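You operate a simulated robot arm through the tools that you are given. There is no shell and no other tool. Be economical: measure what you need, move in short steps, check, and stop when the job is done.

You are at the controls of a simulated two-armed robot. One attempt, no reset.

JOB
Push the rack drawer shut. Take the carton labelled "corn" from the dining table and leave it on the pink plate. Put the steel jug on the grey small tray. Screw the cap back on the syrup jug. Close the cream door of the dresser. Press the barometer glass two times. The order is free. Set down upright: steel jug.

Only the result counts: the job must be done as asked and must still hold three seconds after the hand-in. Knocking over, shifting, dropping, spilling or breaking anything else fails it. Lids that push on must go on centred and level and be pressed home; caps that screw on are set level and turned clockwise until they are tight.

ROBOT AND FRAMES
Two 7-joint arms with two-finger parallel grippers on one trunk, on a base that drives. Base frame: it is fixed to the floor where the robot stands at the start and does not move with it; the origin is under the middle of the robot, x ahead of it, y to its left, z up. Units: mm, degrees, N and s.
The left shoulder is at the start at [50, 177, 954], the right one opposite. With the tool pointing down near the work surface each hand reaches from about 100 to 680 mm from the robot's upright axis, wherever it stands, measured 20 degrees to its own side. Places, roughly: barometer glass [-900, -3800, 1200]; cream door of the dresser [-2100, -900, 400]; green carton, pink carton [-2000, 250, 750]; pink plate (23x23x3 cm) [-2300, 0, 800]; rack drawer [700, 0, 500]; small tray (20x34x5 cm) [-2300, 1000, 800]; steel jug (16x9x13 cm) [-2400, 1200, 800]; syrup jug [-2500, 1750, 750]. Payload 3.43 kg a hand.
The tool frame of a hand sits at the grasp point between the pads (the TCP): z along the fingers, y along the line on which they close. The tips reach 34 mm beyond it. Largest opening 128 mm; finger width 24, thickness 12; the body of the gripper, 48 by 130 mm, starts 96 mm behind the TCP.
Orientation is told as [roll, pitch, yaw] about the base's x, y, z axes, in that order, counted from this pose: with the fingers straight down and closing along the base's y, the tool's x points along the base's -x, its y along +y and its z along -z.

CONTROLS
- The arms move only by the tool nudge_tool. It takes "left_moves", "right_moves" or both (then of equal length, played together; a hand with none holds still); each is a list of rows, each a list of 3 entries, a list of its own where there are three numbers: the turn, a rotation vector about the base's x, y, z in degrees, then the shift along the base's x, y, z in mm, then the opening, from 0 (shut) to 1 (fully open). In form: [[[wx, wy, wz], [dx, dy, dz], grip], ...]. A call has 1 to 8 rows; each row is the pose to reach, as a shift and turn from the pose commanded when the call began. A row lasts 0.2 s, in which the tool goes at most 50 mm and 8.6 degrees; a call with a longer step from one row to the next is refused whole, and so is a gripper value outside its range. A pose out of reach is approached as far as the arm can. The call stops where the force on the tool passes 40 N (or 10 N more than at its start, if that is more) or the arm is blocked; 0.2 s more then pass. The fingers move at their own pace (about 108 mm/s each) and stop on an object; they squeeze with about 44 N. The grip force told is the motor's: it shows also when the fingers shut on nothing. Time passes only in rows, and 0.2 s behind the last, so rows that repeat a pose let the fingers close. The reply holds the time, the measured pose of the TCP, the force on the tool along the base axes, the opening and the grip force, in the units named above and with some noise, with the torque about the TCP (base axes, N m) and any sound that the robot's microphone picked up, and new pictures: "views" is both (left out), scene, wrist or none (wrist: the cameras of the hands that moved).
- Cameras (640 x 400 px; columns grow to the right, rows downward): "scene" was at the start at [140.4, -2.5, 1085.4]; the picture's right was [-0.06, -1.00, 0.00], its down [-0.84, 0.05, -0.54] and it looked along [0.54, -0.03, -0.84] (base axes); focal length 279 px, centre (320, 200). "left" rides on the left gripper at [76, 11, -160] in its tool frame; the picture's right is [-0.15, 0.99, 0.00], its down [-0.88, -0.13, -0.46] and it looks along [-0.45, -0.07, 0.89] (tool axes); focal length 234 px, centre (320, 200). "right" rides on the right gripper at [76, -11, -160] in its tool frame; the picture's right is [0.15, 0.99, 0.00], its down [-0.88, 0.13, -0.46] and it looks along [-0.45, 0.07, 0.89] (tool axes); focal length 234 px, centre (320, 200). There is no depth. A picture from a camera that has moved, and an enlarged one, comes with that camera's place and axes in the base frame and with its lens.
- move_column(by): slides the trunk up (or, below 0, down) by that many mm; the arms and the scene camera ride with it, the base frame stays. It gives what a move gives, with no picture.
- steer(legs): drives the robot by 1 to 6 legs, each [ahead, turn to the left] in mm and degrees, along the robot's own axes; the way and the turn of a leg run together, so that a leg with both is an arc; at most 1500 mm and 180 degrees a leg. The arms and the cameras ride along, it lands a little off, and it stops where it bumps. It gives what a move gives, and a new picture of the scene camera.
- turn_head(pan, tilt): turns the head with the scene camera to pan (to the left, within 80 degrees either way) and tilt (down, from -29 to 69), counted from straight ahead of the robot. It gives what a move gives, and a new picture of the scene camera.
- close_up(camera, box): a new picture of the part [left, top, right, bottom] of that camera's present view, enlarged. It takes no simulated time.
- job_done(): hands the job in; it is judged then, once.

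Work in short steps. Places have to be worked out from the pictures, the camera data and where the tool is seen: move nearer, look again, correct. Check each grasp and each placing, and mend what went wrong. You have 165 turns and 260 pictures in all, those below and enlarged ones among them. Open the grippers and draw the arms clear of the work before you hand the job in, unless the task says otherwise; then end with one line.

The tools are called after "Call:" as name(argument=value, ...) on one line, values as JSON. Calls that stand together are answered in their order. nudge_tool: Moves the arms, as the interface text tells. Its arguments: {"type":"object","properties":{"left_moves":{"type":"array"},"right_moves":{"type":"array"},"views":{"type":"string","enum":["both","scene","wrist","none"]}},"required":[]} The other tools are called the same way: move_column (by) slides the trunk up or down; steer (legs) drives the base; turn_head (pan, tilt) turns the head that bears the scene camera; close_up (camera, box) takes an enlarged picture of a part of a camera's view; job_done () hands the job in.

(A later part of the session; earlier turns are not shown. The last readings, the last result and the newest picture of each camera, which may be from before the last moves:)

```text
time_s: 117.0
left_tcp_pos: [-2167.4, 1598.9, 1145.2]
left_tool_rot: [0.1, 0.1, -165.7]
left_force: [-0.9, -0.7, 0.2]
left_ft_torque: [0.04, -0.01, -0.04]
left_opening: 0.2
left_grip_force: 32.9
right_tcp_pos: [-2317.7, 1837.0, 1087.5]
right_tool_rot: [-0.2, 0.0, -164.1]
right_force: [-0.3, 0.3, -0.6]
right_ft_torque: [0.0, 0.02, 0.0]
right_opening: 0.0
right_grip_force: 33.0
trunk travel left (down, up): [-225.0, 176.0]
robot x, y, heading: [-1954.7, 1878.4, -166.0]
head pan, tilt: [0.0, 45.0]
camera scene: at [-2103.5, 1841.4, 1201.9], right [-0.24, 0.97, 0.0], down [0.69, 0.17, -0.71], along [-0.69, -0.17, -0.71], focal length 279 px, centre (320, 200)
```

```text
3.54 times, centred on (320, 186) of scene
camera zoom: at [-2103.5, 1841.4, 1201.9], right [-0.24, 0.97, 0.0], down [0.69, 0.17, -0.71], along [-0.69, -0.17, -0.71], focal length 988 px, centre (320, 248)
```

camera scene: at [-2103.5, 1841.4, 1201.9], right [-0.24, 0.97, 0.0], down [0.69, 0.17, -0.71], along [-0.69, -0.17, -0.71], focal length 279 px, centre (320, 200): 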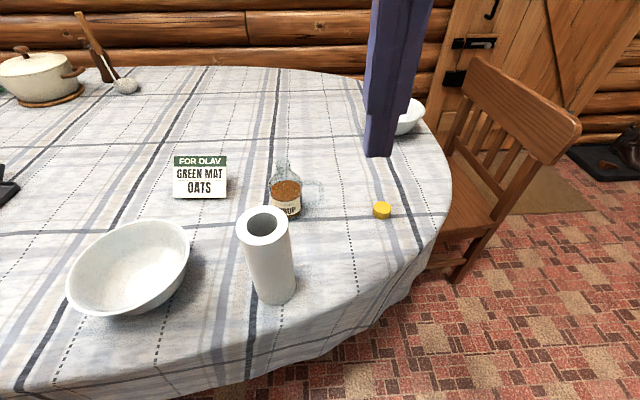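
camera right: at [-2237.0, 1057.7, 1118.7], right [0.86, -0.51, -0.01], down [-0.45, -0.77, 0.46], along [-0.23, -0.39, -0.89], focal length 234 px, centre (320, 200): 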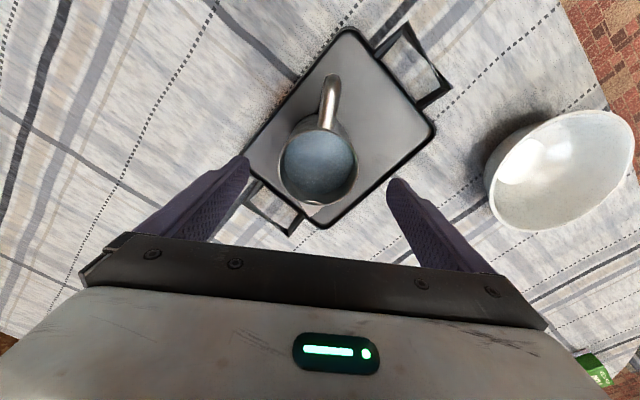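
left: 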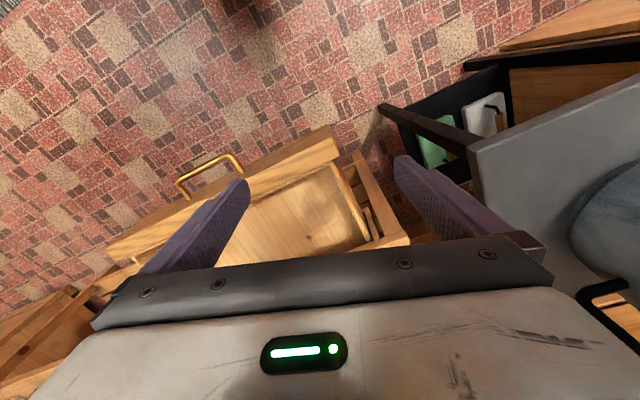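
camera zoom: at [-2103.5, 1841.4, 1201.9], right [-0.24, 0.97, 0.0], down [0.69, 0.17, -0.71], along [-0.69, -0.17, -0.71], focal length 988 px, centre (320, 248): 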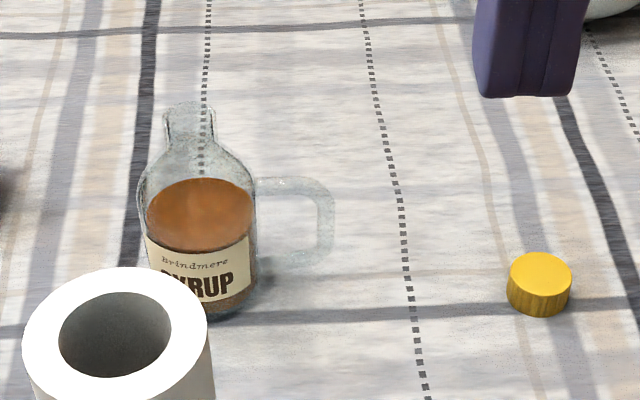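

The cap is at about (-2530,1873), 37 mm across. The jug axis is at about (-2504,1665) with its mouth near z 872 and its handle toward +y. I'll bring the right hand over the cap.

Call:
nudge_tool(right_moves=[[[0, 0, 0], [-27, 4, -20], 0], [[0, 0, 0], [-54, 9, -40], 0.3], [[0, 0, 0], [-80, 13, -62], 0.6], [[0, 0, 0], [-107, 18, -85], 0.6], [[0, 0, 0], [-134, 22, -110], 0.6], [[0, 0, 0], [-160, 27, -135], 0.6], [[0, 0, 0], [-187, 31, -160], 0.6], [[0, 0, 0], [-213, 36, -187], 0.6]], views="both")

```text
time_s: 118.8
left_tcp_pos: [-2167.3, 1597.6, 1145.1]
left_tool_rot: [0.1, -0.1, -165.7]
left_force: [-0.4, 0.4, 0.2]
left_ft_torque: [-0.01, -0.02, 0.01]
left_opening: 0.0
left_grip_force: 33.0
right_tcp_pos: [-2531.9, 1873.7, 900.3]
right_tool_rot: [-0.2, -0.1, -164.1]
right_force: [-0.4, 0.4, 0.1]
right_ft_torque: [-0.01, -0.03, -0.01]
right_opening: 76.6
right_grip_force: 0.1
trunk travel left (down, up): [-225.0, 176.0]
robot x, y, heading: [-1959.6, 1878.2, -166.0]
head pan, tilt: [0.0, 45.0]
camera scene: at [-2103.8, 1841.4, 1201.9], right [-0.24, 0.97, 0.0], down [0.69, 0.17, -0.71], along [-0.69, -0.17, -0.71], focal length 279 px, centre (320, 200)
camera right: at [-2460.5, 1904.9, 1060.7], right [0.41, -0.91, 0.0], down [-0.81, -0.37, 0.46], along [-0.42, -0.18, -0.89], focal length 234 px, centre (320, 200)
```

scene: 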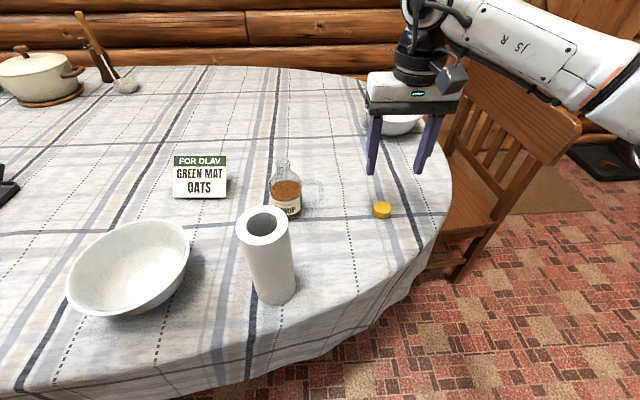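
right: 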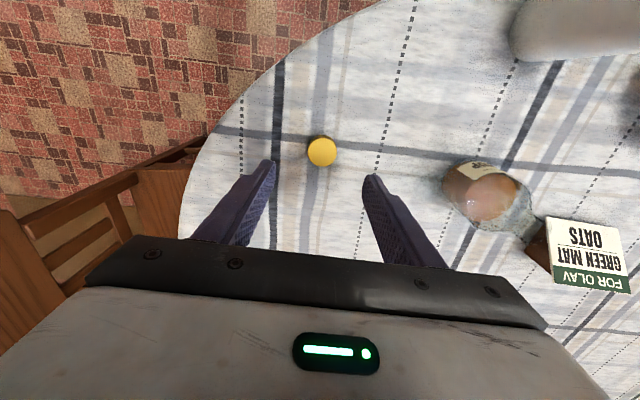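

The wrist view puts the cap at (-2533,1872). I'll pre-rotate the hand counter-clockwise to leave room for clockwise turning.

Call:
nudge_tool(right_moves=[[[0, 0, 8.5], [0, 0, 0], 0.6], [[0, 0, 17], [0, 0, 0], 0.6], [[0, 0, 25.5], [0, 0, 0], 0.6], [[0, 0, 34], [0, 0, 0], 0.6], [[0, 0, 42.5], [0, 0, 0], 0.6], [[0, 0, 51], [0, 0, -10], 0.6], [[0, 0, 59.5], [0, 0, -20], 0.6], [[0, 0, 68], [-1, -1, -30], 0.6]], views="both")

```text
time_s: 120.5
left_tcp_pos: [-2164.0, 1598.1, 1146.4]
left_tool_rot: [0.0, -0.2, -165.8]
left_force: [0.2, -0.3, 0.7]
left_ft_torque: [0.01, 0.13, 0.01]
left_opening: 0.0
left_grip_force: 32.6
right_tcp_pos: [-2422.1, 1945.4, 964.6]
right_tool_rot: [-2.5, -1.6, -108.5]
right_force: [1.6, 0.7, 1.3]
right_ft_torque: [0.03, 0.1, -0.02]
right_opening: 77.2
right_grip_force: 0.0
right hand out of reach, approached as far as the arm can: row 5, 6, 7, 8
trunk travel left (down, up): [-225.0, 176.0]
robot x, y, heading: [-1958.5, 1875.8, -165.7]
head pan, tilt: [0.0, 45.0]
camera scene: at [-2100.3, 1840.4, 1202.5], right [-0.25, 0.97, 0.0], down [0.68, 0.17, -0.71], along [-0.69, -0.17, -0.7], focal length 279 px, centre (320, 200)
camera right: at [-2400.4, 2023.1, 1122.7], right [0.98, -0.17, -0.05], down [-0.13, -0.87, 0.47], along [-0.12, -0.46, -0.88], focal length 234 px, centre (320, 200)
```

scene: 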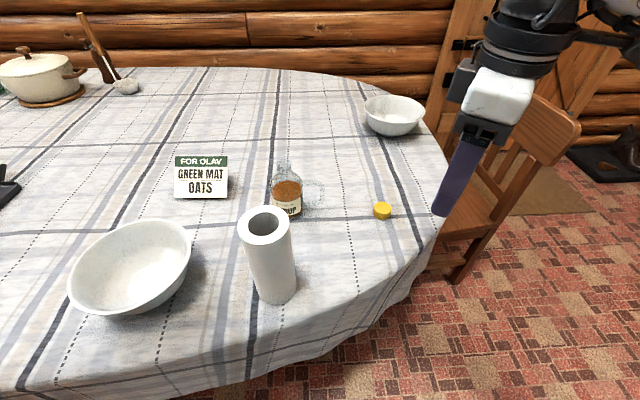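
right: 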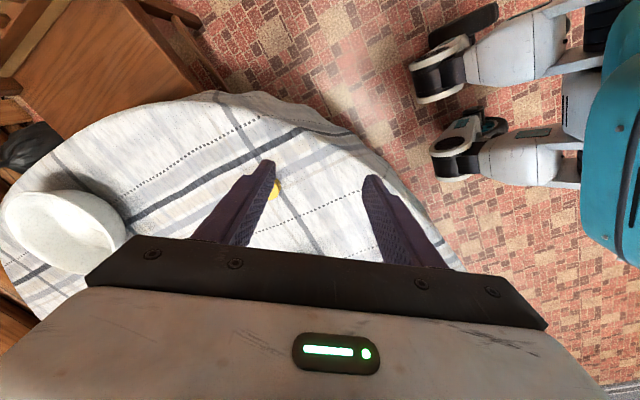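

Counter-clockwise yaw runs out beyond about +34°, and the hand drifted. I'll bring it back to the cap with only about +28° of pre-rotation.

Call:
nudge_tool(right_moves=[[[0.2, -0.7, -7], [-28, -18, 0], 0.6], [[0.4, -1.4, -14], [-56, -36, 0], 0.6], [[0.6, -2.2, -21], [-84, -54, -10], 0.6], [[0.7, -2.9, -27.5], [-111, -73, -30], 0.6], [[0.7, -2.9, -27.5], [-111, -73, -70], 0.6], [[0.7, -2.9, -27.5], [-111, -73, -100], 0.6]], views="both")

```text
time_s: 122.0
left_tcp_pos: [-2166.2, 1598.2, 1144.4]
left_tool_rot: [0.1, 0.0, -165.7]
left_force: [0.8, 0.8, -0.8]
left_ft_torque: [-0.02, -0.02, 0.02]
left_opening: 0.0
left_grip_force: 32.6
right_tcp_pos: [-2537.0, 1870.1, 865.9]
right_tool_rot: [-0.3, 0.6, -136.0]
right_force: [0.4, 0.3, -0.5]
right_ft_torque: [-0.03, 0.04, 0.0]
right_opening: 77.1
right_grip_force: 0.0
trunk travel left (down, up): [-225.0, 176.0]
robot x, y, heading: [-1959.6, 1876.3, -165.8]
head pan, tilt: [0.0, 45.0]
camera scene: at [-2103.7, 1841.4, 1201.9], right [-0.24, 0.97, 0.0], down [0.69, 0.17, -0.71], along [-0.69, -0.17, -0.71], focal length 279 px, centre (320, 200)
camera right: at [-2489.0, 1930.7, 1025.6], right [0.79, -0.61, 0.0], down [-0.54, -0.71, 0.45], along [-0.28, -0.35, -0.89], focal length 234 px, centre (320, 200)
```

scene: 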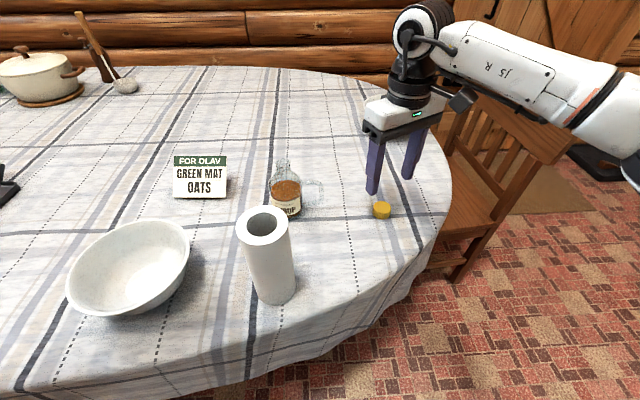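
right: 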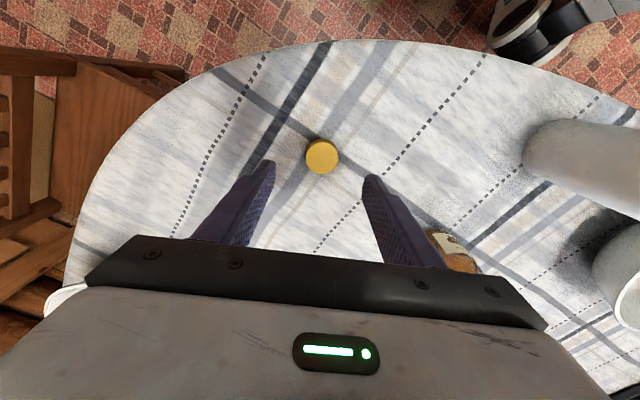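

The cap is at (-2533.5,1873). I'll level the tool, descend to z 787 and close.

Call:
nudge_tool(right_moves=[[[-0.6, 0.2, 0], [3, 3, -35], 0.6], [[-0.6, 0.2, 0], [3, 3, -60], 0.6], [[-0.6, 0.2, 0], [3, 3, -78], 0.6], [[-0.6, 0.2, 0], [3, 3, -78], 0.6]], views="both")

```text
time_s: 123.0
left_tcp_pos: [-2168.2, 1597.9, 1145.4]
left_tool_rot: [0.1, 0.1, -165.7]
left_force: [0.5, 0.1, 0.8]
left_ft_torque: [0.03, 0.01, -0.03]
left_opening: 0.0
left_grip_force: 33.4
right_tcp_pos: [-2531.1, 1875.2, 786.0]
right_tool_rot: [0.0, -0.1, -135.9]
right_force: [0.7, 0.3, -0.2]
right_ft_torque: [0.02, 0.03, 0.01]
right_opening: 76.8
right_grip_force: 0.0
trunk travel left (down, up): [-225.0, 176.0]
robot x, y, heading: [-1958.7, 1878.2, -165.8]
head pan, tilt: [0.0, 45.0]
camera scene: at [-2103.5, 1841.4, 1201.9], right [-0.24, 0.97, 0.0], down [0.69, 0.17, -0.71], along [-0.69, -0.17, -0.71], focal length 279 px, centre (320, 200)
camera right: at [-2483.8, 1936.8, 946.1], right [0.79, -0.61, 0.0], down [-0.54, -0.71, 0.46], along [-0.28, -0.36, -0.89], focal length 234 px, centre (320, 200)
```

scene: 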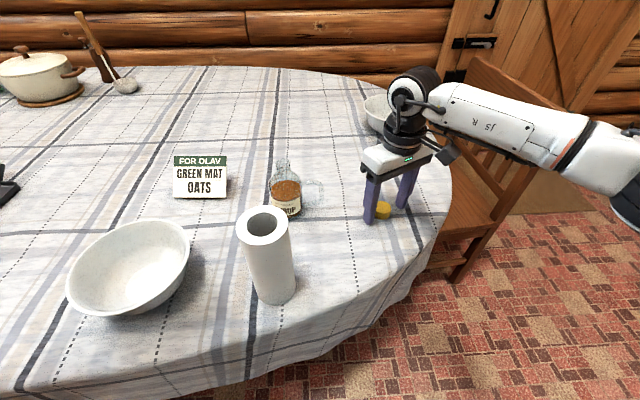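
right: 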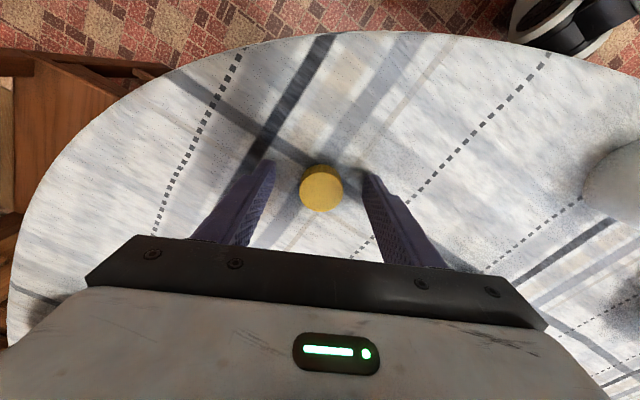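

It's centred on the cap, so I'll close the fingers.

Call:
nudge_tool(right_moves=[[[0, 0, 0], [0, 0, 0], 0.35], [[0, 0, 0], [0, 0, 0], 0.2], [[0, 0, 0], [0, 0, 0], 0.15], [[0, 0, 0], [0, 0, 0], 0.15]], views="wrist")

```text
time_s: 124.0
left_tcp_pos: [-2167.0, 1600.0, 1145.1]
left_tool_rot: [0.1, 0.0, -165.7]
left_force: [0.2, 0.2, 0.4]
left_ft_torque: [-0.01, 0.02, -0.02]
left_opening: 0.0
left_grip_force: 32.8
right_tcp_pos: [-2531.4, 1875.3, 787.4]
right_tool_rot: [-0.1, -0.2, -136.0]
right_force: [0.3, -0.6, 0.3]
right_ft_torque: [-0.02, -0.01, 0.01]
right_opening: 34.2
right_grip_force: 44.0
trunk travel left (down, up): [-225.0, 176.0]
robot x, y, heading: [-1961.4, 1877.1, -165.6]
head pan, tilt: [0.0, 45.0]
camera right: at [-2483.7, 1936.7, 946.4], right [0.79, -0.61, 0.0], down [-0.54, -0.71, 0.46], along [-0.28, -0.36, -0.89], focal length 234 px, centre (320, 200)
```

right: 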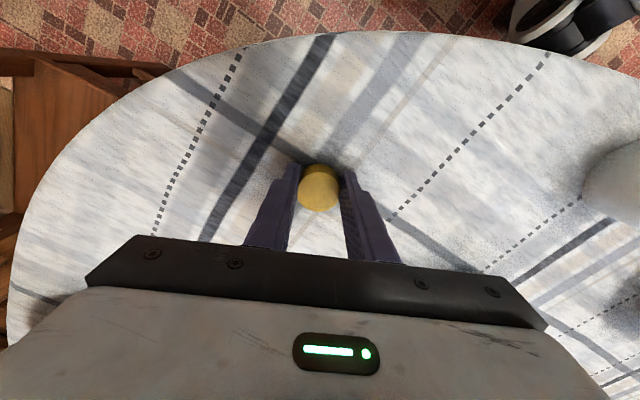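

The cap is gripped at 34.2 mm. I'll lift and carry it beside the jug mouth to measure.

Call:
nudge_tool(right_moves=[[[0, 0, 0], [0, 0, 40], 0.15], [[0, 0, 0], [0, 0, 85], 0.15], [[0, 0, 0], [5, -5, 130], 0.15], [[0, 0, 0], [10, -35, 160], 0.15], [[0, 0, 0], [16, -70, 165], 0.15], [[0, 0, 0], [22, -105, 165], 0.15], [[0, 0, 0], [27, -130, 165], 0.15]], views="both")

Call:
close_up(camera="scene", box=[230, 100, 390, 200])

```text
time_s: 125.5
left_tcp_pos: [-2167.8, 1599.1, 1144.5]
left_tool_rot: [0.0, 0.0, -165.7]
left_force: [-0.3, -0.1, -0.9]
left_ft_torque: [0.01, -0.03, -0.06]
left_opening: 0.2
left_grip_force: 32.9
right_tcp_pos: [-2504.9, 1745.2, 952.7]
right_tool_rot: [0.0, -0.2, -136.0]
right_force: [-1.5, -0.7, 0.1]
right_ft_torque: [0.0, 0.0, 0.02]
right_opening: 34.3
right_grip_force: 44.1
trunk travel left (down, up): [-225.0, 176.0]
robot x, y, heading: [-1959.2, 1874.9, -165.6]
head pan, tilt: [0.0, 45.0]
camera scene: at [-2103.4, 1841.1, 1201.9], right [-0.24, 0.97, 0.0], down [0.69, 0.17, -0.71], along [-0.69, -0.17, -0.71], focal length 279 px, centre (320, 200)
camera right: at [-2457.6, 1806.3, 1111.5], right [0.79, -0.61, 0.0], down [-0.54, -0.71, 0.46], along [-0.28, -0.36, -0.89], focal length 234 px, centre (320, 200)
```

scene: 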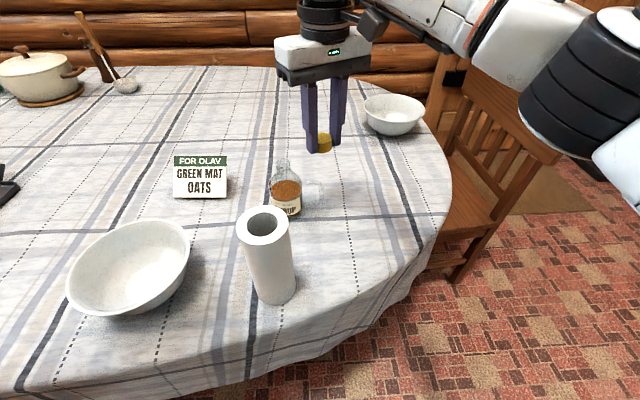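
right: 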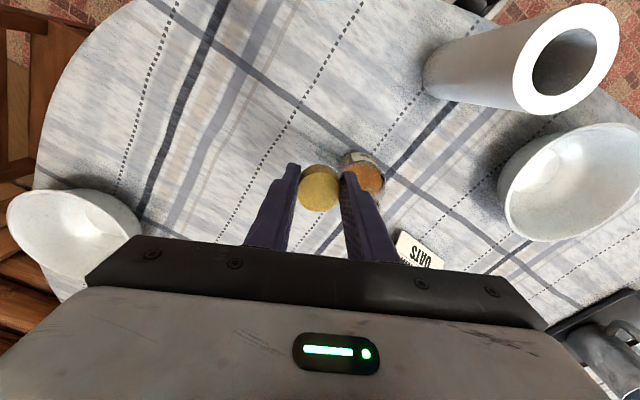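

```text
4.00 times, centred on (310, 150) of scene
camera zoom: at [-2103.4, 1841.1, 1201.9], right [-0.24, 0.97, 0.0], down [0.69, 0.17, -0.71], along [-0.69, -0.17, -0.71], focal length 1116 px, centre (360, 400)
```

zoom: 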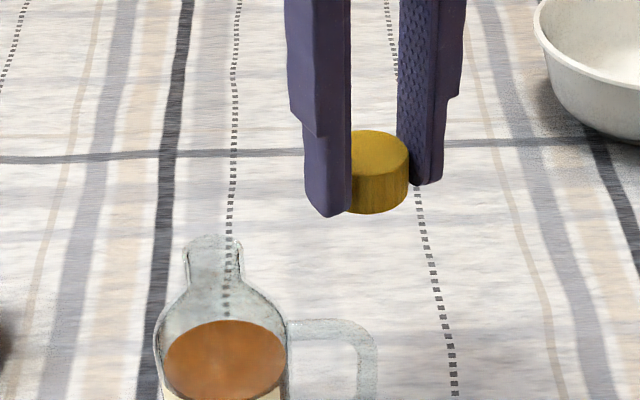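

I need the mouth position more precisely, so I'll look with the left wrist camera as a second viewpoint.

Call:
close_up(camera="left", box=[0, 0, 640, 400])

```text
1.00 times, centred on (320, 200) of left
camera zoom: at [-2090.9, 1606.0, 1305.1], right [0.1, -0.99, 0.0], down [-0.89, -0.09, 0.46], along [-0.45, -0.05, -0.89], focal length 234 px, centre (320, 200)
```

zoom: 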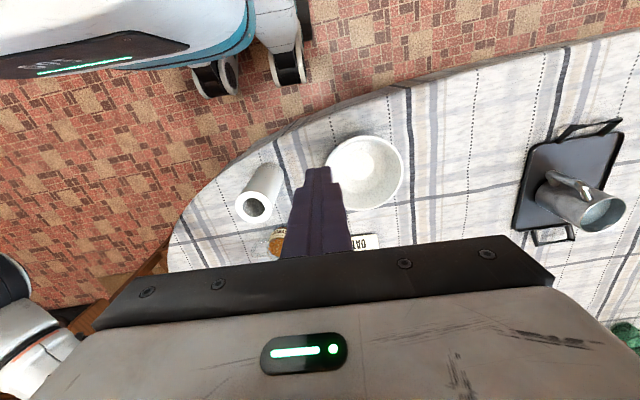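

The left view is blocked by its own gripper. I'll swing the right hand aside and turn it so its camera sees the jug mouth.

Call:
nudge_tool(right_moves=[[[0, 0, -8], [0, 30, 0], 0.15], [[0, 0, -16], [0, 60, 0], 0.15], [[0, 0, -24], [0, 90, 0], 0.15], [[0, 0, -28], [0, 110, 0], 0.15]], views="none")

Call:
close_up(camera="right", box=[240, 100, 560, 300])

```text
time_s: 126.5
left_tcp_pos: [-2167.0, 1599.5, 1145.8]
left_tool_rot: [0.1, 0.0, -165.8]
left_force: [-0.3, -0.9, -0.2]
left_ft_torque: [0.0, 0.02, 0.03]
left_opening: 0.0
left_grip_force: 32.7
right_tcp_pos: [-2505.0, 1855.6, 951.9]
right_tool_rot: [0.1, 0.0, -164.1]
right_force: [0.2, 0.9, -0.1]
right_ft_torque: [0.0, 0.01, -0.02]
right_opening: 34.3
right_grip_force: 43.9
trunk travel left (down, up): [-225.0, 176.0]
robot x, y, heading: [-1957.3, 1883.2, -165.5]
head pan, tilt: [0.0, 45.0]
```

```text
2.00 times, centred on (400, 200) of right
camera zoom: at [-2434.6, 1888.0, 1111.4], right [0.41, -0.91, 0.0], down [-0.81, -0.37, 0.46], along [-0.42, -0.19, -0.89], focal length 468 px, centre (160, 200)
```

zoom: 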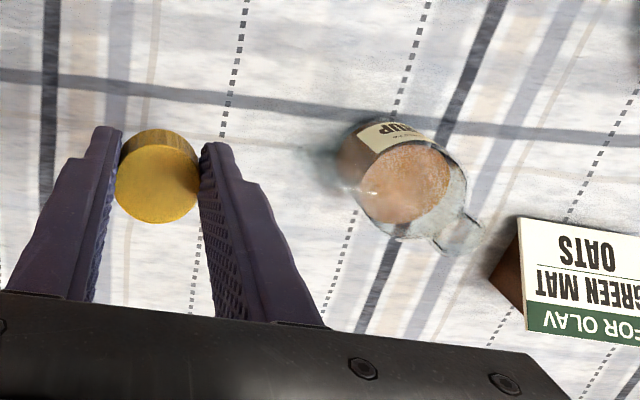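

Call:
close_up(camera="right", box=[400, 160, 496, 220])

Call:
close_up(camera="scene", box=[248, 150, 328, 200])

```text
6.67 times, centred on (448, 190) of right
camera zoom: at [-2434.6, 1888.0, 1111.4], right [0.41, -0.91, 0.0], down [-0.81, -0.37, 0.46], along [-0.42, -0.19, -0.89], focal length 1561 px, centre (-533, 267)
```

zoom: 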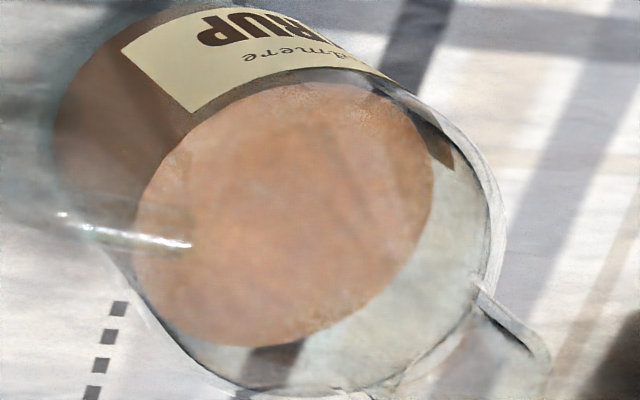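

```text
8.00 times, centred on (288, 175) of scene
camera zoom: at [-2103.5, 1841.6, 1201.9], right [-0.24, 0.97, 0.0], down [0.69, 0.17, -0.71], along [-0.69, -0.17, -0.71], focal length 2232 px, centre (576, 400)
```

zoom: 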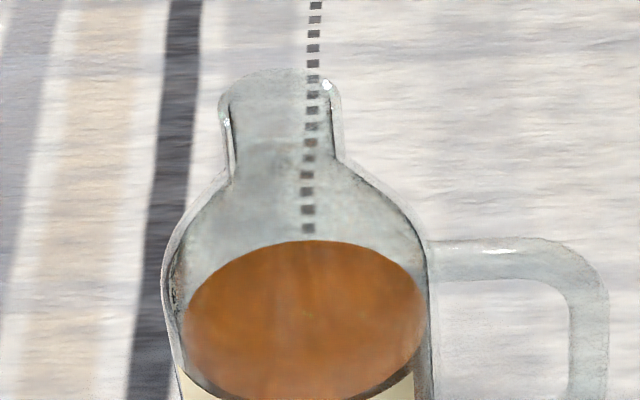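

Call:
close_up(camera="right", box=[430, 190, 510, 240])

```text
8.00 times, centred on (470, 215) of right
camera zoom: at [-2434.6, 1888.0, 1111.4], right [0.41, -0.91, 0.0], down [-0.81, -0.37, 0.46], along [-0.42, -0.19, -0.89], focal length 1873 px, centre (-880, 80)
```

zoom: 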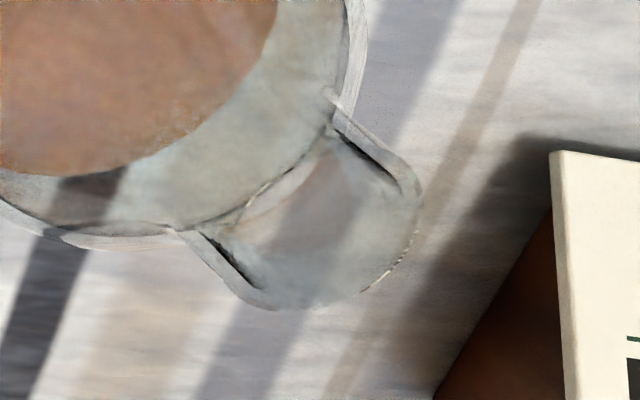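

The two views put the mouth roughly at (-2496,1671,880), about 29 mm wide. I'll bring the cap above it with the +28° pre-rotation and measure the two against each other.

Call:
nudge_tool(right_moves=[[[0, 0, 7], [2, -40, 8], 0.15], [[0, 0, 14], [4, -80, 13], 0.15], [[0, 0, 21], [6, -120, 13], 0.15], [[0, 0, 28], [8, -155, 13], 0.15], [[0, 0, 28], [8, -185, 13], 0.15], [[0, 0, 28], [8, -185, 13], 0.15]], views="none")

Call:
close_up(camera="right", box=[240, 110, 400, 210])

Call:
close_up(camera="scene", box=[224, 110, 352, 190])

```text
time_s: 128.2
left_tcp_pos: [-2167.4, 1599.6, 1145.2]
left_tool_rot: [0.1, 0.0, -165.7]
left_force: [0.0, -0.2, -0.3]
left_ft_torque: [-0.01, 0.01, -0.02]
left_opening: 0.0
left_grip_force: 33.2
right_tcp_pos: [-2514.7, 1708.1, 972.6]
right_tool_rot: [1.3, -1.2, -140.1]
right_force: [-0.6, 0.5, 0.2]
right_ft_torque: [-0.02, -0.01, -0.02]
right_opening: 34.2
right_grip_force: 44.5
right hand out of reach, approached as far as the arm can: row 5, 6
trunk travel left (down, up): [-225.0, 176.0]
robot x, y, heading: [-1955.3, 1875.5, -165.7]
head pan, tilt: [0.0, 45.0]
stopped in row 6 (right hand): the arm was blocked; the commanded pose is now the measured one
```

```text
4.00 times, centred on (320, 160) of right
camera zoom: at [-2463.2, 1770.5, 1129.6], right [0.75, -0.66, 0.02], down [-0.59, -0.65, 0.48], along [-0.3, -0.37, -0.88], focal length 937 px, centre (320, 360)
```

zoom: 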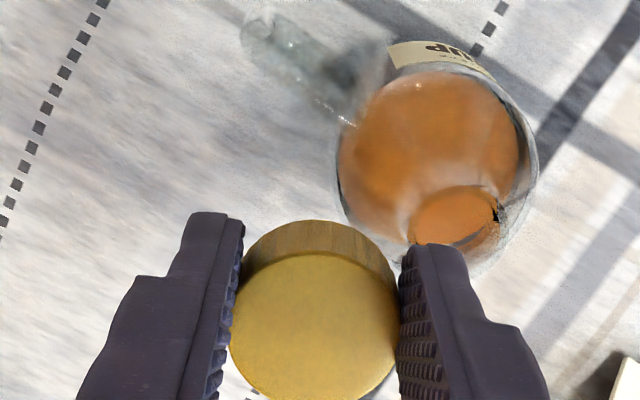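

```text
5.00 times, centred on (288, 150) of scene
camera zoom: at [-2103.8, 1841.7, 1201.9], right [-0.24, 0.97, 0.0], down [0.69, 0.17, -0.71], along [-0.69, -0.17, -0.71], focal length 1395 px, centre (480, 450)
```

zoom: 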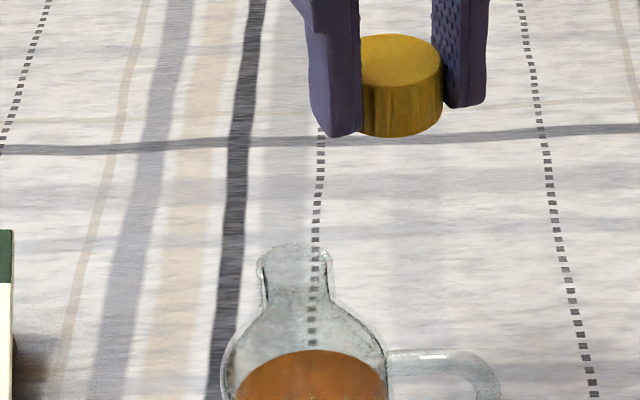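

The arm is at its limit there with that yaw. Turning the robot 25° left will bring the jug in front of the right shoulder, so I'll raise the hand slightly, turn and re-measure.

Call:
nudge_tool(right_moves=[[[0, 0, -8], [20, 20, 25], 0.15], [[0, 0, -16], [40, 40, 50], 0.15], [[0, 0, -24], [60, 60, 70], 0.15]], views="none")

Call:
steer(legs=[[0, 25]])

```text
time_s: 128.9
left_tcp_pos: [-2166.7, 1598.1, 1145.2]
left_tool_rot: [0.1, 0.0, -165.7]
left_force: [0.0, -0.4, 0.2]
left_ft_torque: [-0.02, 0.01, -0.01]
left_opening: 0.0
left_grip_force: 32.7
right_tcp_pos: [-2453.4, 1767.4, 1041.0]
right_tool_rot: [1.1, -1.3, -163.8]
right_force: [0.4, 0.5, -0.2]
right_ft_torque: [0.0, 0.0, 0.0]
right_opening: 34.1
right_grip_force: 44.3
trunk travel left (down, up): [-225.0, 176.0]
robot x, y, heading: [-1961.5, 1875.7, -165.8]
head pan, tilt: [0.0, 45.0]
```

```text
time_s: 130.7
left_tcp_pos: [-2026.2, 1535.5, 1145.8]
left_tool_rot: [0.1, 0.1, -140.3]
left_force: [0.6, 0.4, 0.1]
left_ft_torque: [0.03, 0.0, 0.0]
left_opening: 0.0
left_grip_force: 32.3
right_tcp_pos: [-2357.9, 1565.2, 1041.6]
right_tool_rot: [1.1, -1.1, -138.1]
right_force: [-0.2, 0.1, 0.7]
right_ft_torque: [0.01, -0.01, 0.01]
right_opening: 34.3
right_grip_force: 43.9
trunk travel left (down, up): [-225.0, 176.0]
robot x, y, heading: [-1959.8, 1875.3, -140.5]
head pan, tilt: [0.0, 45.0]
camera scene: at [-2073.1, 1781.6, 1201.9], right [-0.64, 0.77, 0.0], down [0.54, 0.45, -0.71], along [-0.54, -0.45, -0.71], focal length 279 px, centre (320, 200)
```

scene: 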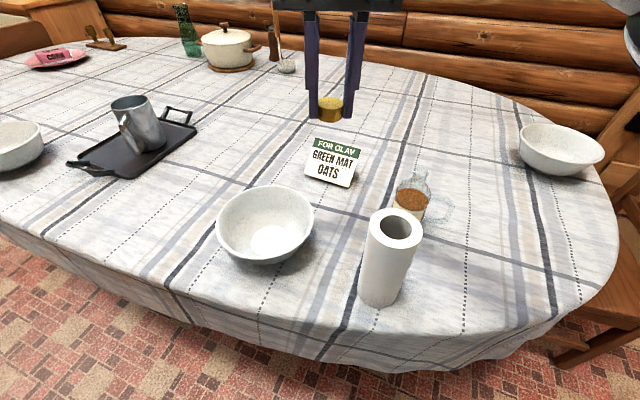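

The jug is now comfortably in front of the right arm. I'll move the cap over the mouth, levelling the tool and adding pre-rotation.

Call:
nudge_tool(right_moves=[[[1.5, 0, 4], [-20, 15, 0], 0.15], [[1.5, 0, 8], [-40, 30, 0], 0.15], [[1.5, 0, 12], [-60, 45, 0], 0.15], [[1.5, 0, 16], [-80, 60, -10], 0.15], [[1.5, 0, 20], [-100, 75, -25], 0.15], [[1.5, 0, 24], [-120, 90, -45], 0.15], [[1.5, 0, 28], [-139, 105, -65], 0.15], [[1.5, 0, 28], [-139, 105, -65], 0.15]], views="none")

Call:
close_up(camera="right", box=[240, 110, 400, 210])

Call:
close_up(camera="scene", box=[340, 110, 500, 210])

```text
time_s: 132.4
left_tcp_pos: [-2026.7, 1536.1, 1145.9]
left_tool_rot: [0.2, 0.1, -140.4]
left_force: [0.2, 0.5, -0.8]
left_ft_torque: [-0.02, -0.02, -0.04]
left_opening: 0.0
left_grip_force: 33.4
right_tcp_pos: [-2498.5, 1668.4, 975.7]
right_tool_rot: [0.3, 0.1, -110.2]
right_force: [0.6, -0.5, -0.7]
right_ft_torque: [0.0, 0.0, 0.01]
right_opening: 34.2
right_grip_force: 44.2
trunk travel left (down, up): [-225.0, 176.0]
robot x, y, heading: [-1954.2, 1878.2, -140.3]
head pan, tilt: [0.0, 45.0]
```

```text
4.00 times, centred on (320, 160) of right
camera zoom: at [-2482.6, 1744.7, 1135.8], right [0.98, -0.2, 0.01], down [-0.18, -0.87, 0.45], along [-0.09, -0.45, -0.89], focal length 937 px, centre (320, 360)
```

zoom: 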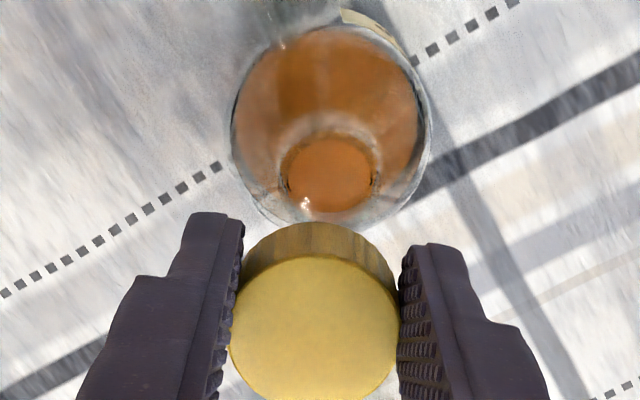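

```text
4.00 times, centred on (420, 160) of scene
camera zoom: at [-2073.2, 1781.8, 1201.9], right [-0.64, 0.77, 0.0], down [0.54, 0.45, -0.71], along [-0.54, -0.45, -0.71], focal length 1116 px, centre (-80, 360)
```

zoom: 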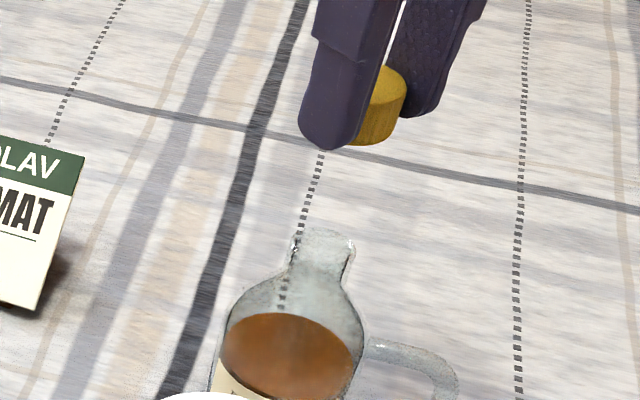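

The cap is right beside the mouth in view. I'll zoom in on both views for a more exact reading.

Call:
close_up(camera="right", box=[296, 130, 352, 165])

Call:
close_up(camera="scene", box=[392, 120, 456, 180])

```text
11.43 times, centred on (324, 148) of right
camera zoom: at [-2482.6, 1744.7, 1135.8], right [0.98, -0.2, 0.01], down [-0.18, -0.87, 0.45], along [-0.09, -0.45, -0.89], focal length 2676 px, centre (274, 800)
```

zoom: 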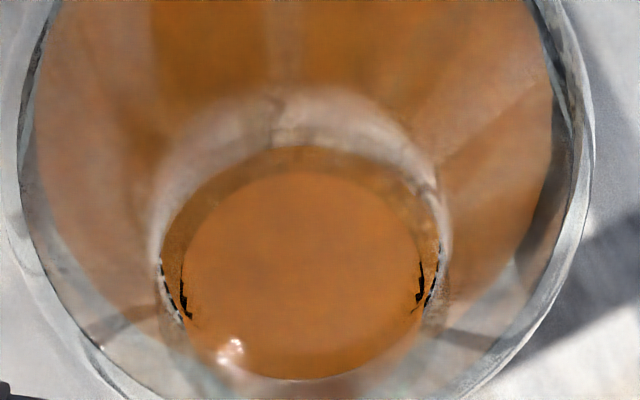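

```text
6.67 times, centred on (424, 150) of scene
camera zoom: at [-2073.2, 1781.8, 1201.9], right [-0.64, 0.77, 0.0], down [0.54, 0.45, -0.71], along [-0.54, -0.45, -0.71], focal length 1860 px, centre (-373, 533)
```

zoom: 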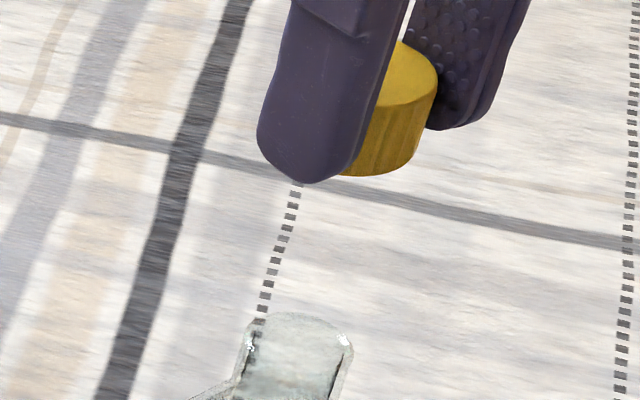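

Best estimate is a mouth at about (-2492,1673,879), with the cap sitting about 3 mm outward of the TCP. I'll come down to about 10 mm above and compare directly.

Call:
nudge_tool(right_moves=[[[0, 0, 0], [8, 8, -10], 0.15], [[0, 0, 0], [8, 8, -30], 0.15], [[0, 0, 0], [8, 8, -48], 0.15], [[0, 0, 0], [8, 8, -48], 0.15]], views="none")

Call:
close_up(camera="right", box=[272, 130, 368, 190])

Call:
close_up(camera="scene", box=[376, 130, 472, 190])

```text
time_s: 133.4
left_tcp_pos: [-2026.9, 1535.9, 1144.3]
left_tool_rot: [0.1, 0.1, -140.3]
left_force: [-0.6, -0.4, 0.8]
left_ft_torque: [-0.02, 0.0, -0.03]
left_opening: 0.1
left_grip_force: 32.8
right_tcp_pos: [-2489.4, 1677.4, 928.1]
right_tool_rot: [0.2, 0.1, -110.2]
right_force: [0.2, 1.5, -0.2]
right_ft_torque: [0.03, 0.04, -0.01]
right_opening: 34.3
right_grip_force: 44.2
trunk travel left (down, up): [-225.0, 176.0]
robot x, y, heading: [-1957.1, 1879.1, -140.6]
head pan, tilt: [0.0, 45.0]
```

```text
6.67 times, centred on (320, 160) of right
camera zoom: at [-2473.6, 1753.1, 1088.1], right [0.98, -0.2, 0.01], down [-0.18, -0.87, 0.45], along [-0.09, -0.45, -0.89], focal length 1561 px, centre (320, 467)
```

zoom: 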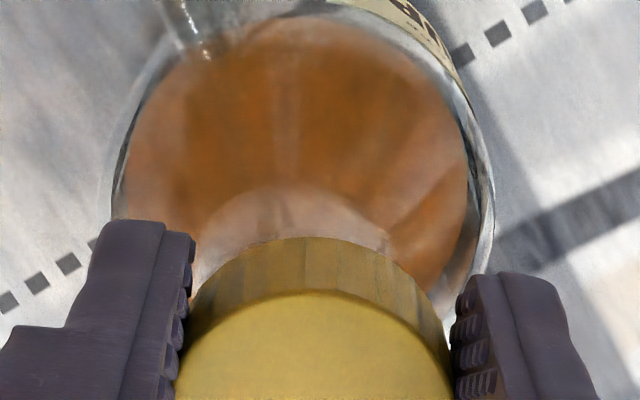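

```text
6.67 times, centred on (424, 160) of scene
camera zoom: at [-2073.3, 1781.9, 1201.9], right [-0.64, 0.77, 0.0], down [0.54, 0.45, -0.71], along [-0.54, -0.45, -0.71], focal length 1860 px, centre (-373, 467)
```

zoom: 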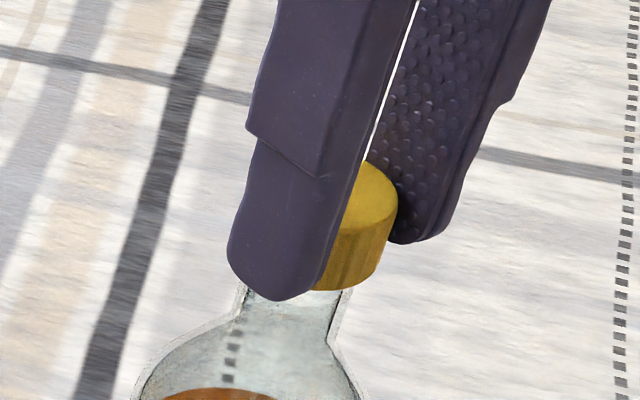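

The two views conflict, probably because I confused the lip with the base of the neck in the wrist view. I'll back off so the whole neck is visible and re-identify the lip.

Call:
nudge_tool(right_moves=[[[0, 0, 0], [0, 0, 30], 0.15], [[0, 0, 0], [-5, -20, 50], 0.15], [[0, 0, 0], [-10, -40, 55], 0.15], [[0, 0, 0], [-10, -40, 55], 0.15]], views="none")

Call:
close_up(camera="right", box=[272, 90, 368, 150])

Call:
close_up(camera="right", box=[256, 110, 384, 190])

```text
time_s: 134.4
left_tcp_pos: [-2026.6, 1535.9, 1144.4]
left_tool_rot: [0.1, 0.0, -140.3]
left_force: [0.4, 1.2, 1.1]
left_ft_torque: [-0.03, -0.01, 0.0]
left_opening: 0.1
left_grip_force: 33.6
right_tcp_pos: [-2498.8, 1638.2, 983.1]
right_tool_rot: [0.3, 0.1, -110.2]
right_force: [0.8, 0.2, -0.1]
right_ft_torque: [-0.04, -0.02, 0.0]
right_opening: 34.3
right_grip_force: 43.9
trunk travel left (down, up): [-225.0, 176.0]
robot x, y, heading: [-1959.1, 1878.0, -140.4]
head pan, tilt: [0.0, 45.0]
```

```text
6.67 times, centred on (320, 120) of right
camera zoom: at [-2484.0, 1713.8, 1142.8], right [0.98, -0.2, 0.01], down [-0.18, -0.87, 0.45], along [-0.09, -0.45, -0.89], focal length 1561 px, centre (320, 733)
```

zoom: 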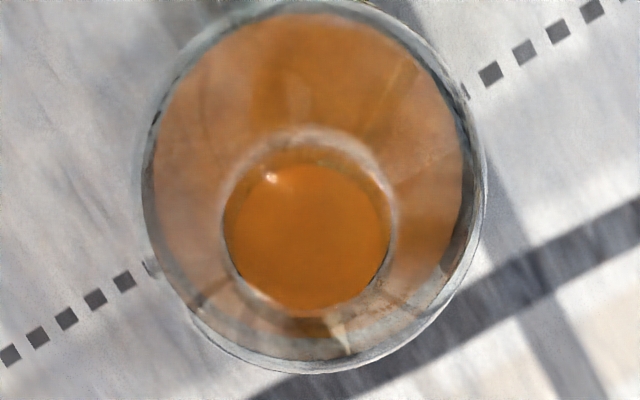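

```text
5.00 times, centred on (320, 150) of right
camera zoom: at [-2484.0, 1713.8, 1142.8], right [0.98, -0.2, 0.01], down [-0.18, -0.87, 0.45], along [-0.09, -0.45, -0.89], focal length 1171 px, centre (320, 450)
```

zoom: 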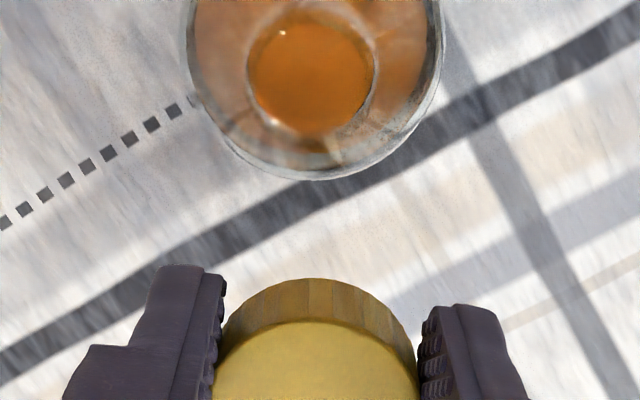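

This clear near-vertical view puts the jug axis at about (-2494,1670). I'll bring the TCP to (-2493.5,1671) about 10 mm above the lip and compare in the scene view.

Call:
nudge_tool(right_moves=[[[0, 0, 0], [5, 33, 0], 0.15], [[0, 0, 0], [5, 33, -25], 0.15], [[0, 0, 0], [5, 33, -55], 0.15], [[0, 0, 0], [5, 33, -55], 0.15]], views="none")

Call:
close_up(camera="scene", box=[376, 130, 472, 190])

Call:
close_up(camera="right", box=[272, 130, 368, 190])

```text
time_s: 135.4
left_tcp_pos: [-2026.8, 1535.6, 1144.2]
left_tool_rot: [0.0, 0.0, -140.3]
left_force: [-0.7, 0.1, 0.2]
left_ft_torque: [0.04, 0.01, 0.01]
left_opening: 0.0
left_grip_force: 32.9
right_tcp_pos: [-2493.5, 1671.1, 927.4]
right_tool_rot: [0.3, 0.1, -110.3]
right_force: [-0.2, 0.5, -0.6]
right_ft_torque: [0.0, -0.04, 0.0]
right_opening: 34.4
right_grip_force: 43.4
trunk travel left (down, up): [-225.0, 176.0]
robot x, y, heading: [-1957.8, 1875.8, -140.5]
head pan, tilt: [0.0, 45.0]
```

```text
6.67 times, centred on (424, 160) of scene
camera zoom: at [-2073.3, 1781.9, 1201.9], right [-0.64, 0.77, 0.0], down [0.54, 0.45, -0.71], along [-0.54, -0.45, -0.71], focal length 1860 px, centre (-373, 467)
```

zoom: 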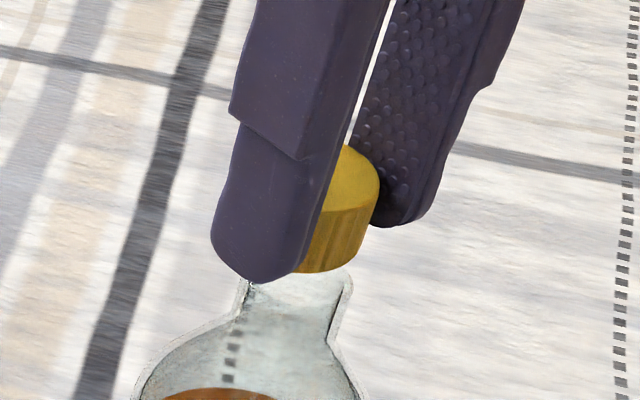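

```text
6.67 times, centred on (320, 160) of right
camera zoom: at [-2478.2, 1746.4, 1087.5], right [0.98, -0.2, 0.01], down [-0.18, -0.87, 0.45], along [-0.09, -0.45, -0.89], focal length 1561 px, centre (320, 467)
```

zoom: 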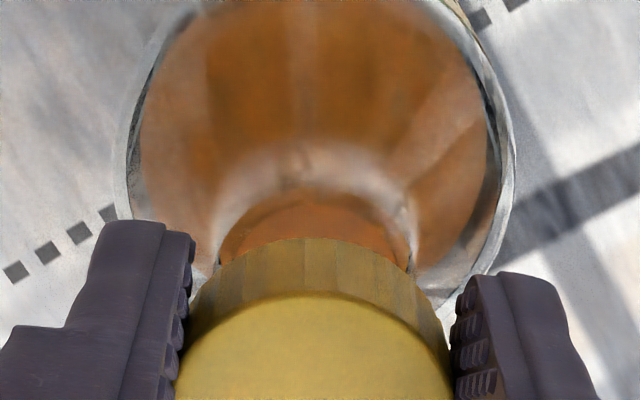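

The cap now lines up with the neck both in the scene's sideways direction and in the wrist's sideways direction, so it is centred. I'll lower until I feel contact.

Call:
nudge_tool(right_moves=[[[0, 0, 0], [0, 0, -3], 0.15], [[0, 0, 0], [0, 0, -6], 0.15], [[0, 0, 0], [0, 0, -9], 0.15], [[0, 0, 0], [0, 0, -11], 0.15], [[0, 0, 0], [0, 0, -11], 0.15]], views="none")

Call:
close_up(camera="scene", box=[376, 130, 472, 190])

```text
time_s: 136.7
left_tcp_pos: [-2027.3, 1535.8, 1145.2]
left_tool_rot: [0.1, 0.0, -140.4]
left_force: [0.2, 0.9, 0.1]
left_ft_torque: [-0.02, -0.01, -0.01]
left_opening: 0.0
left_grip_force: 33.1
right_tcp_pos: [-2494.2, 1670.2, 917.0]
right_tool_rot: [0.3, 0.1, -110.1]
right_force: [-0.3, 0.2, 0.3]
right_ft_torque: [0.01, 0.01, -0.03]
right_opening: 34.1
right_grip_force: 44.6
trunk travel left (down, up): [-225.0, 176.0]
robot x, y, heading: [-1959.5, 1876.1, -140.4]
head pan, tilt: [0.0, 45.0]
```

```text
6.67 times, centred on (424, 160) of scene
camera zoom: at [-2073.3, 1781.9, 1201.9], right [-0.64, 0.77, 0.0], down [0.54, 0.45, -0.71], along [-0.54, -0.45, -0.71], focal length 1860 px, centre (-373, 467)
```

zoom: 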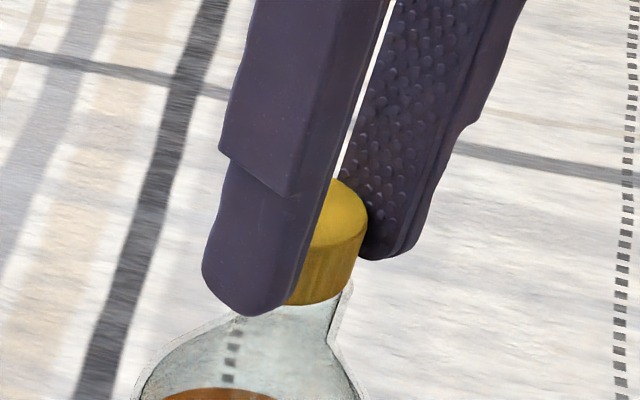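

Call:
close_up(camera="right", box=[272, 130, 368, 190])

Call:
close_up(camera="scene", box=[400, 155, 448, 185])

```text
6.67 times, centred on (320, 160) of right
camera zoom: at [-2478.4, 1746.4, 1076.3], right [0.98, -0.2, 0.01], down [-0.18, -0.87, 0.45], along [-0.09, -0.45, -0.89], focal length 1561 px, centre (320, 467)
```

zoom: 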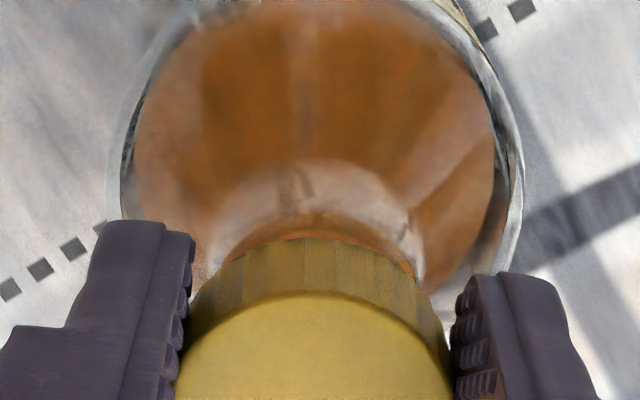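

```text
13.33 times, centred on (424, 170) of scene
camera zoom: at [-2073.3, 1781.9, 1201.9], right [-0.64, 0.77, 0.0], down [0.54, 0.45, -0.71], along [-0.54, -0.45, -0.71], focal length 3720 px, centre (-1067, 600)
```

zoom: 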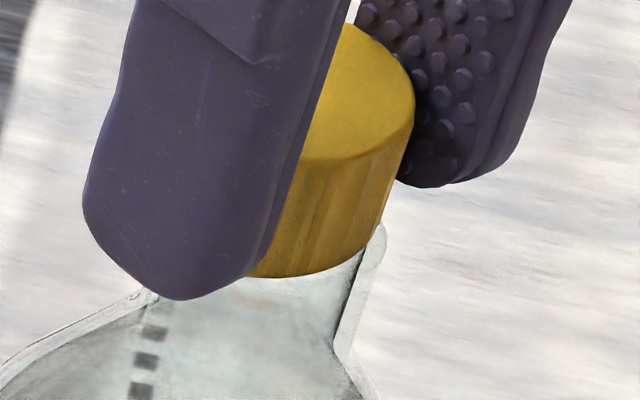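

The views agree that the cap still needs about +5.5 mm in y and +1 mm in x. I'll lift slightly, shift and look again.

Call:
nudge_tool(right_moves=[[[0, 0, 0], [0, 0, 5], 0.15], [[0, 0, 0], [1.2, 5.7, 5], 0.15], [[0, 0, 0], [1.2, 5.7, 1], 0.15], [[0, 0, 0], [1.2, 5.7, 1], 0.15]], views="none")

Call:
close_up(camera="right", box=[272, 130, 368, 190])

Call:
close_up(camera="scene", box=[400, 155, 448, 185])

```text
time_s: 137.7
left_tcp_pos: [-2028.1, 1535.1, 1146.0]
left_tool_rot: [0.1, 0.0, -140.3]
left_force: [-0.7, -0.4, -0.7]
left_ft_torque: [0.03, 0.0, 0.0]
left_opening: 0.1
left_grip_force: 33.0
right_tcp_pos: [-2491.8, 1675.2, 917.2]
right_tool_rot: [0.3, 0.1, -110.2]
right_force: [-0.9, 0.6, 0.2]
right_ft_torque: [0.0, -0.01, -0.02]
right_opening: 34.3
right_grip_force: 44.2
trunk travel left (down, up): [-225.0, 176.0]
robot x, y, heading: [-1956.7, 1874.7, -140.4]
head pan, tilt: [0.0, 45.0]
```

```text
6.67 times, centred on (320, 160) of right
camera zoom: at [-2477.1, 1751.8, 1077.9], right [0.98, -0.2, 0.01], down [-0.18, -0.87, 0.45], along [-0.09, -0.45, -0.89], focal length 1561 px, centre (320, 467)
```

zoom: 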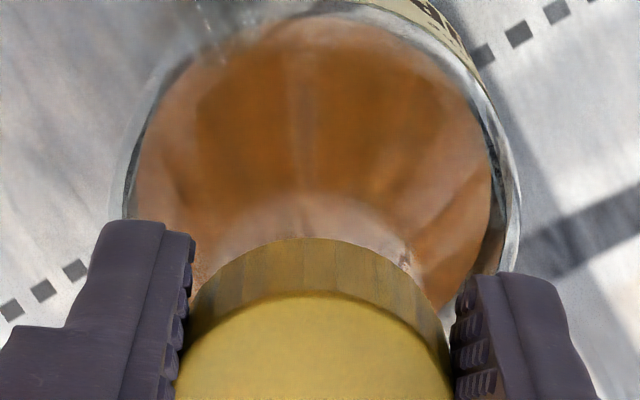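

```text
13.33 times, centred on (424, 170) of scene
camera zoom: at [-2073.3, 1781.9, 1201.9], right [-0.64, 0.77, 0.0], down [0.54, 0.45, -0.71], along [-0.54, -0.45, -0.71], focal length 3720 px, centre (-1067, 600)
```

zoom: 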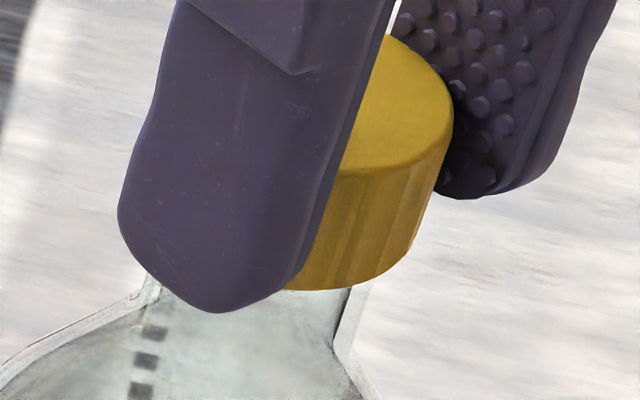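

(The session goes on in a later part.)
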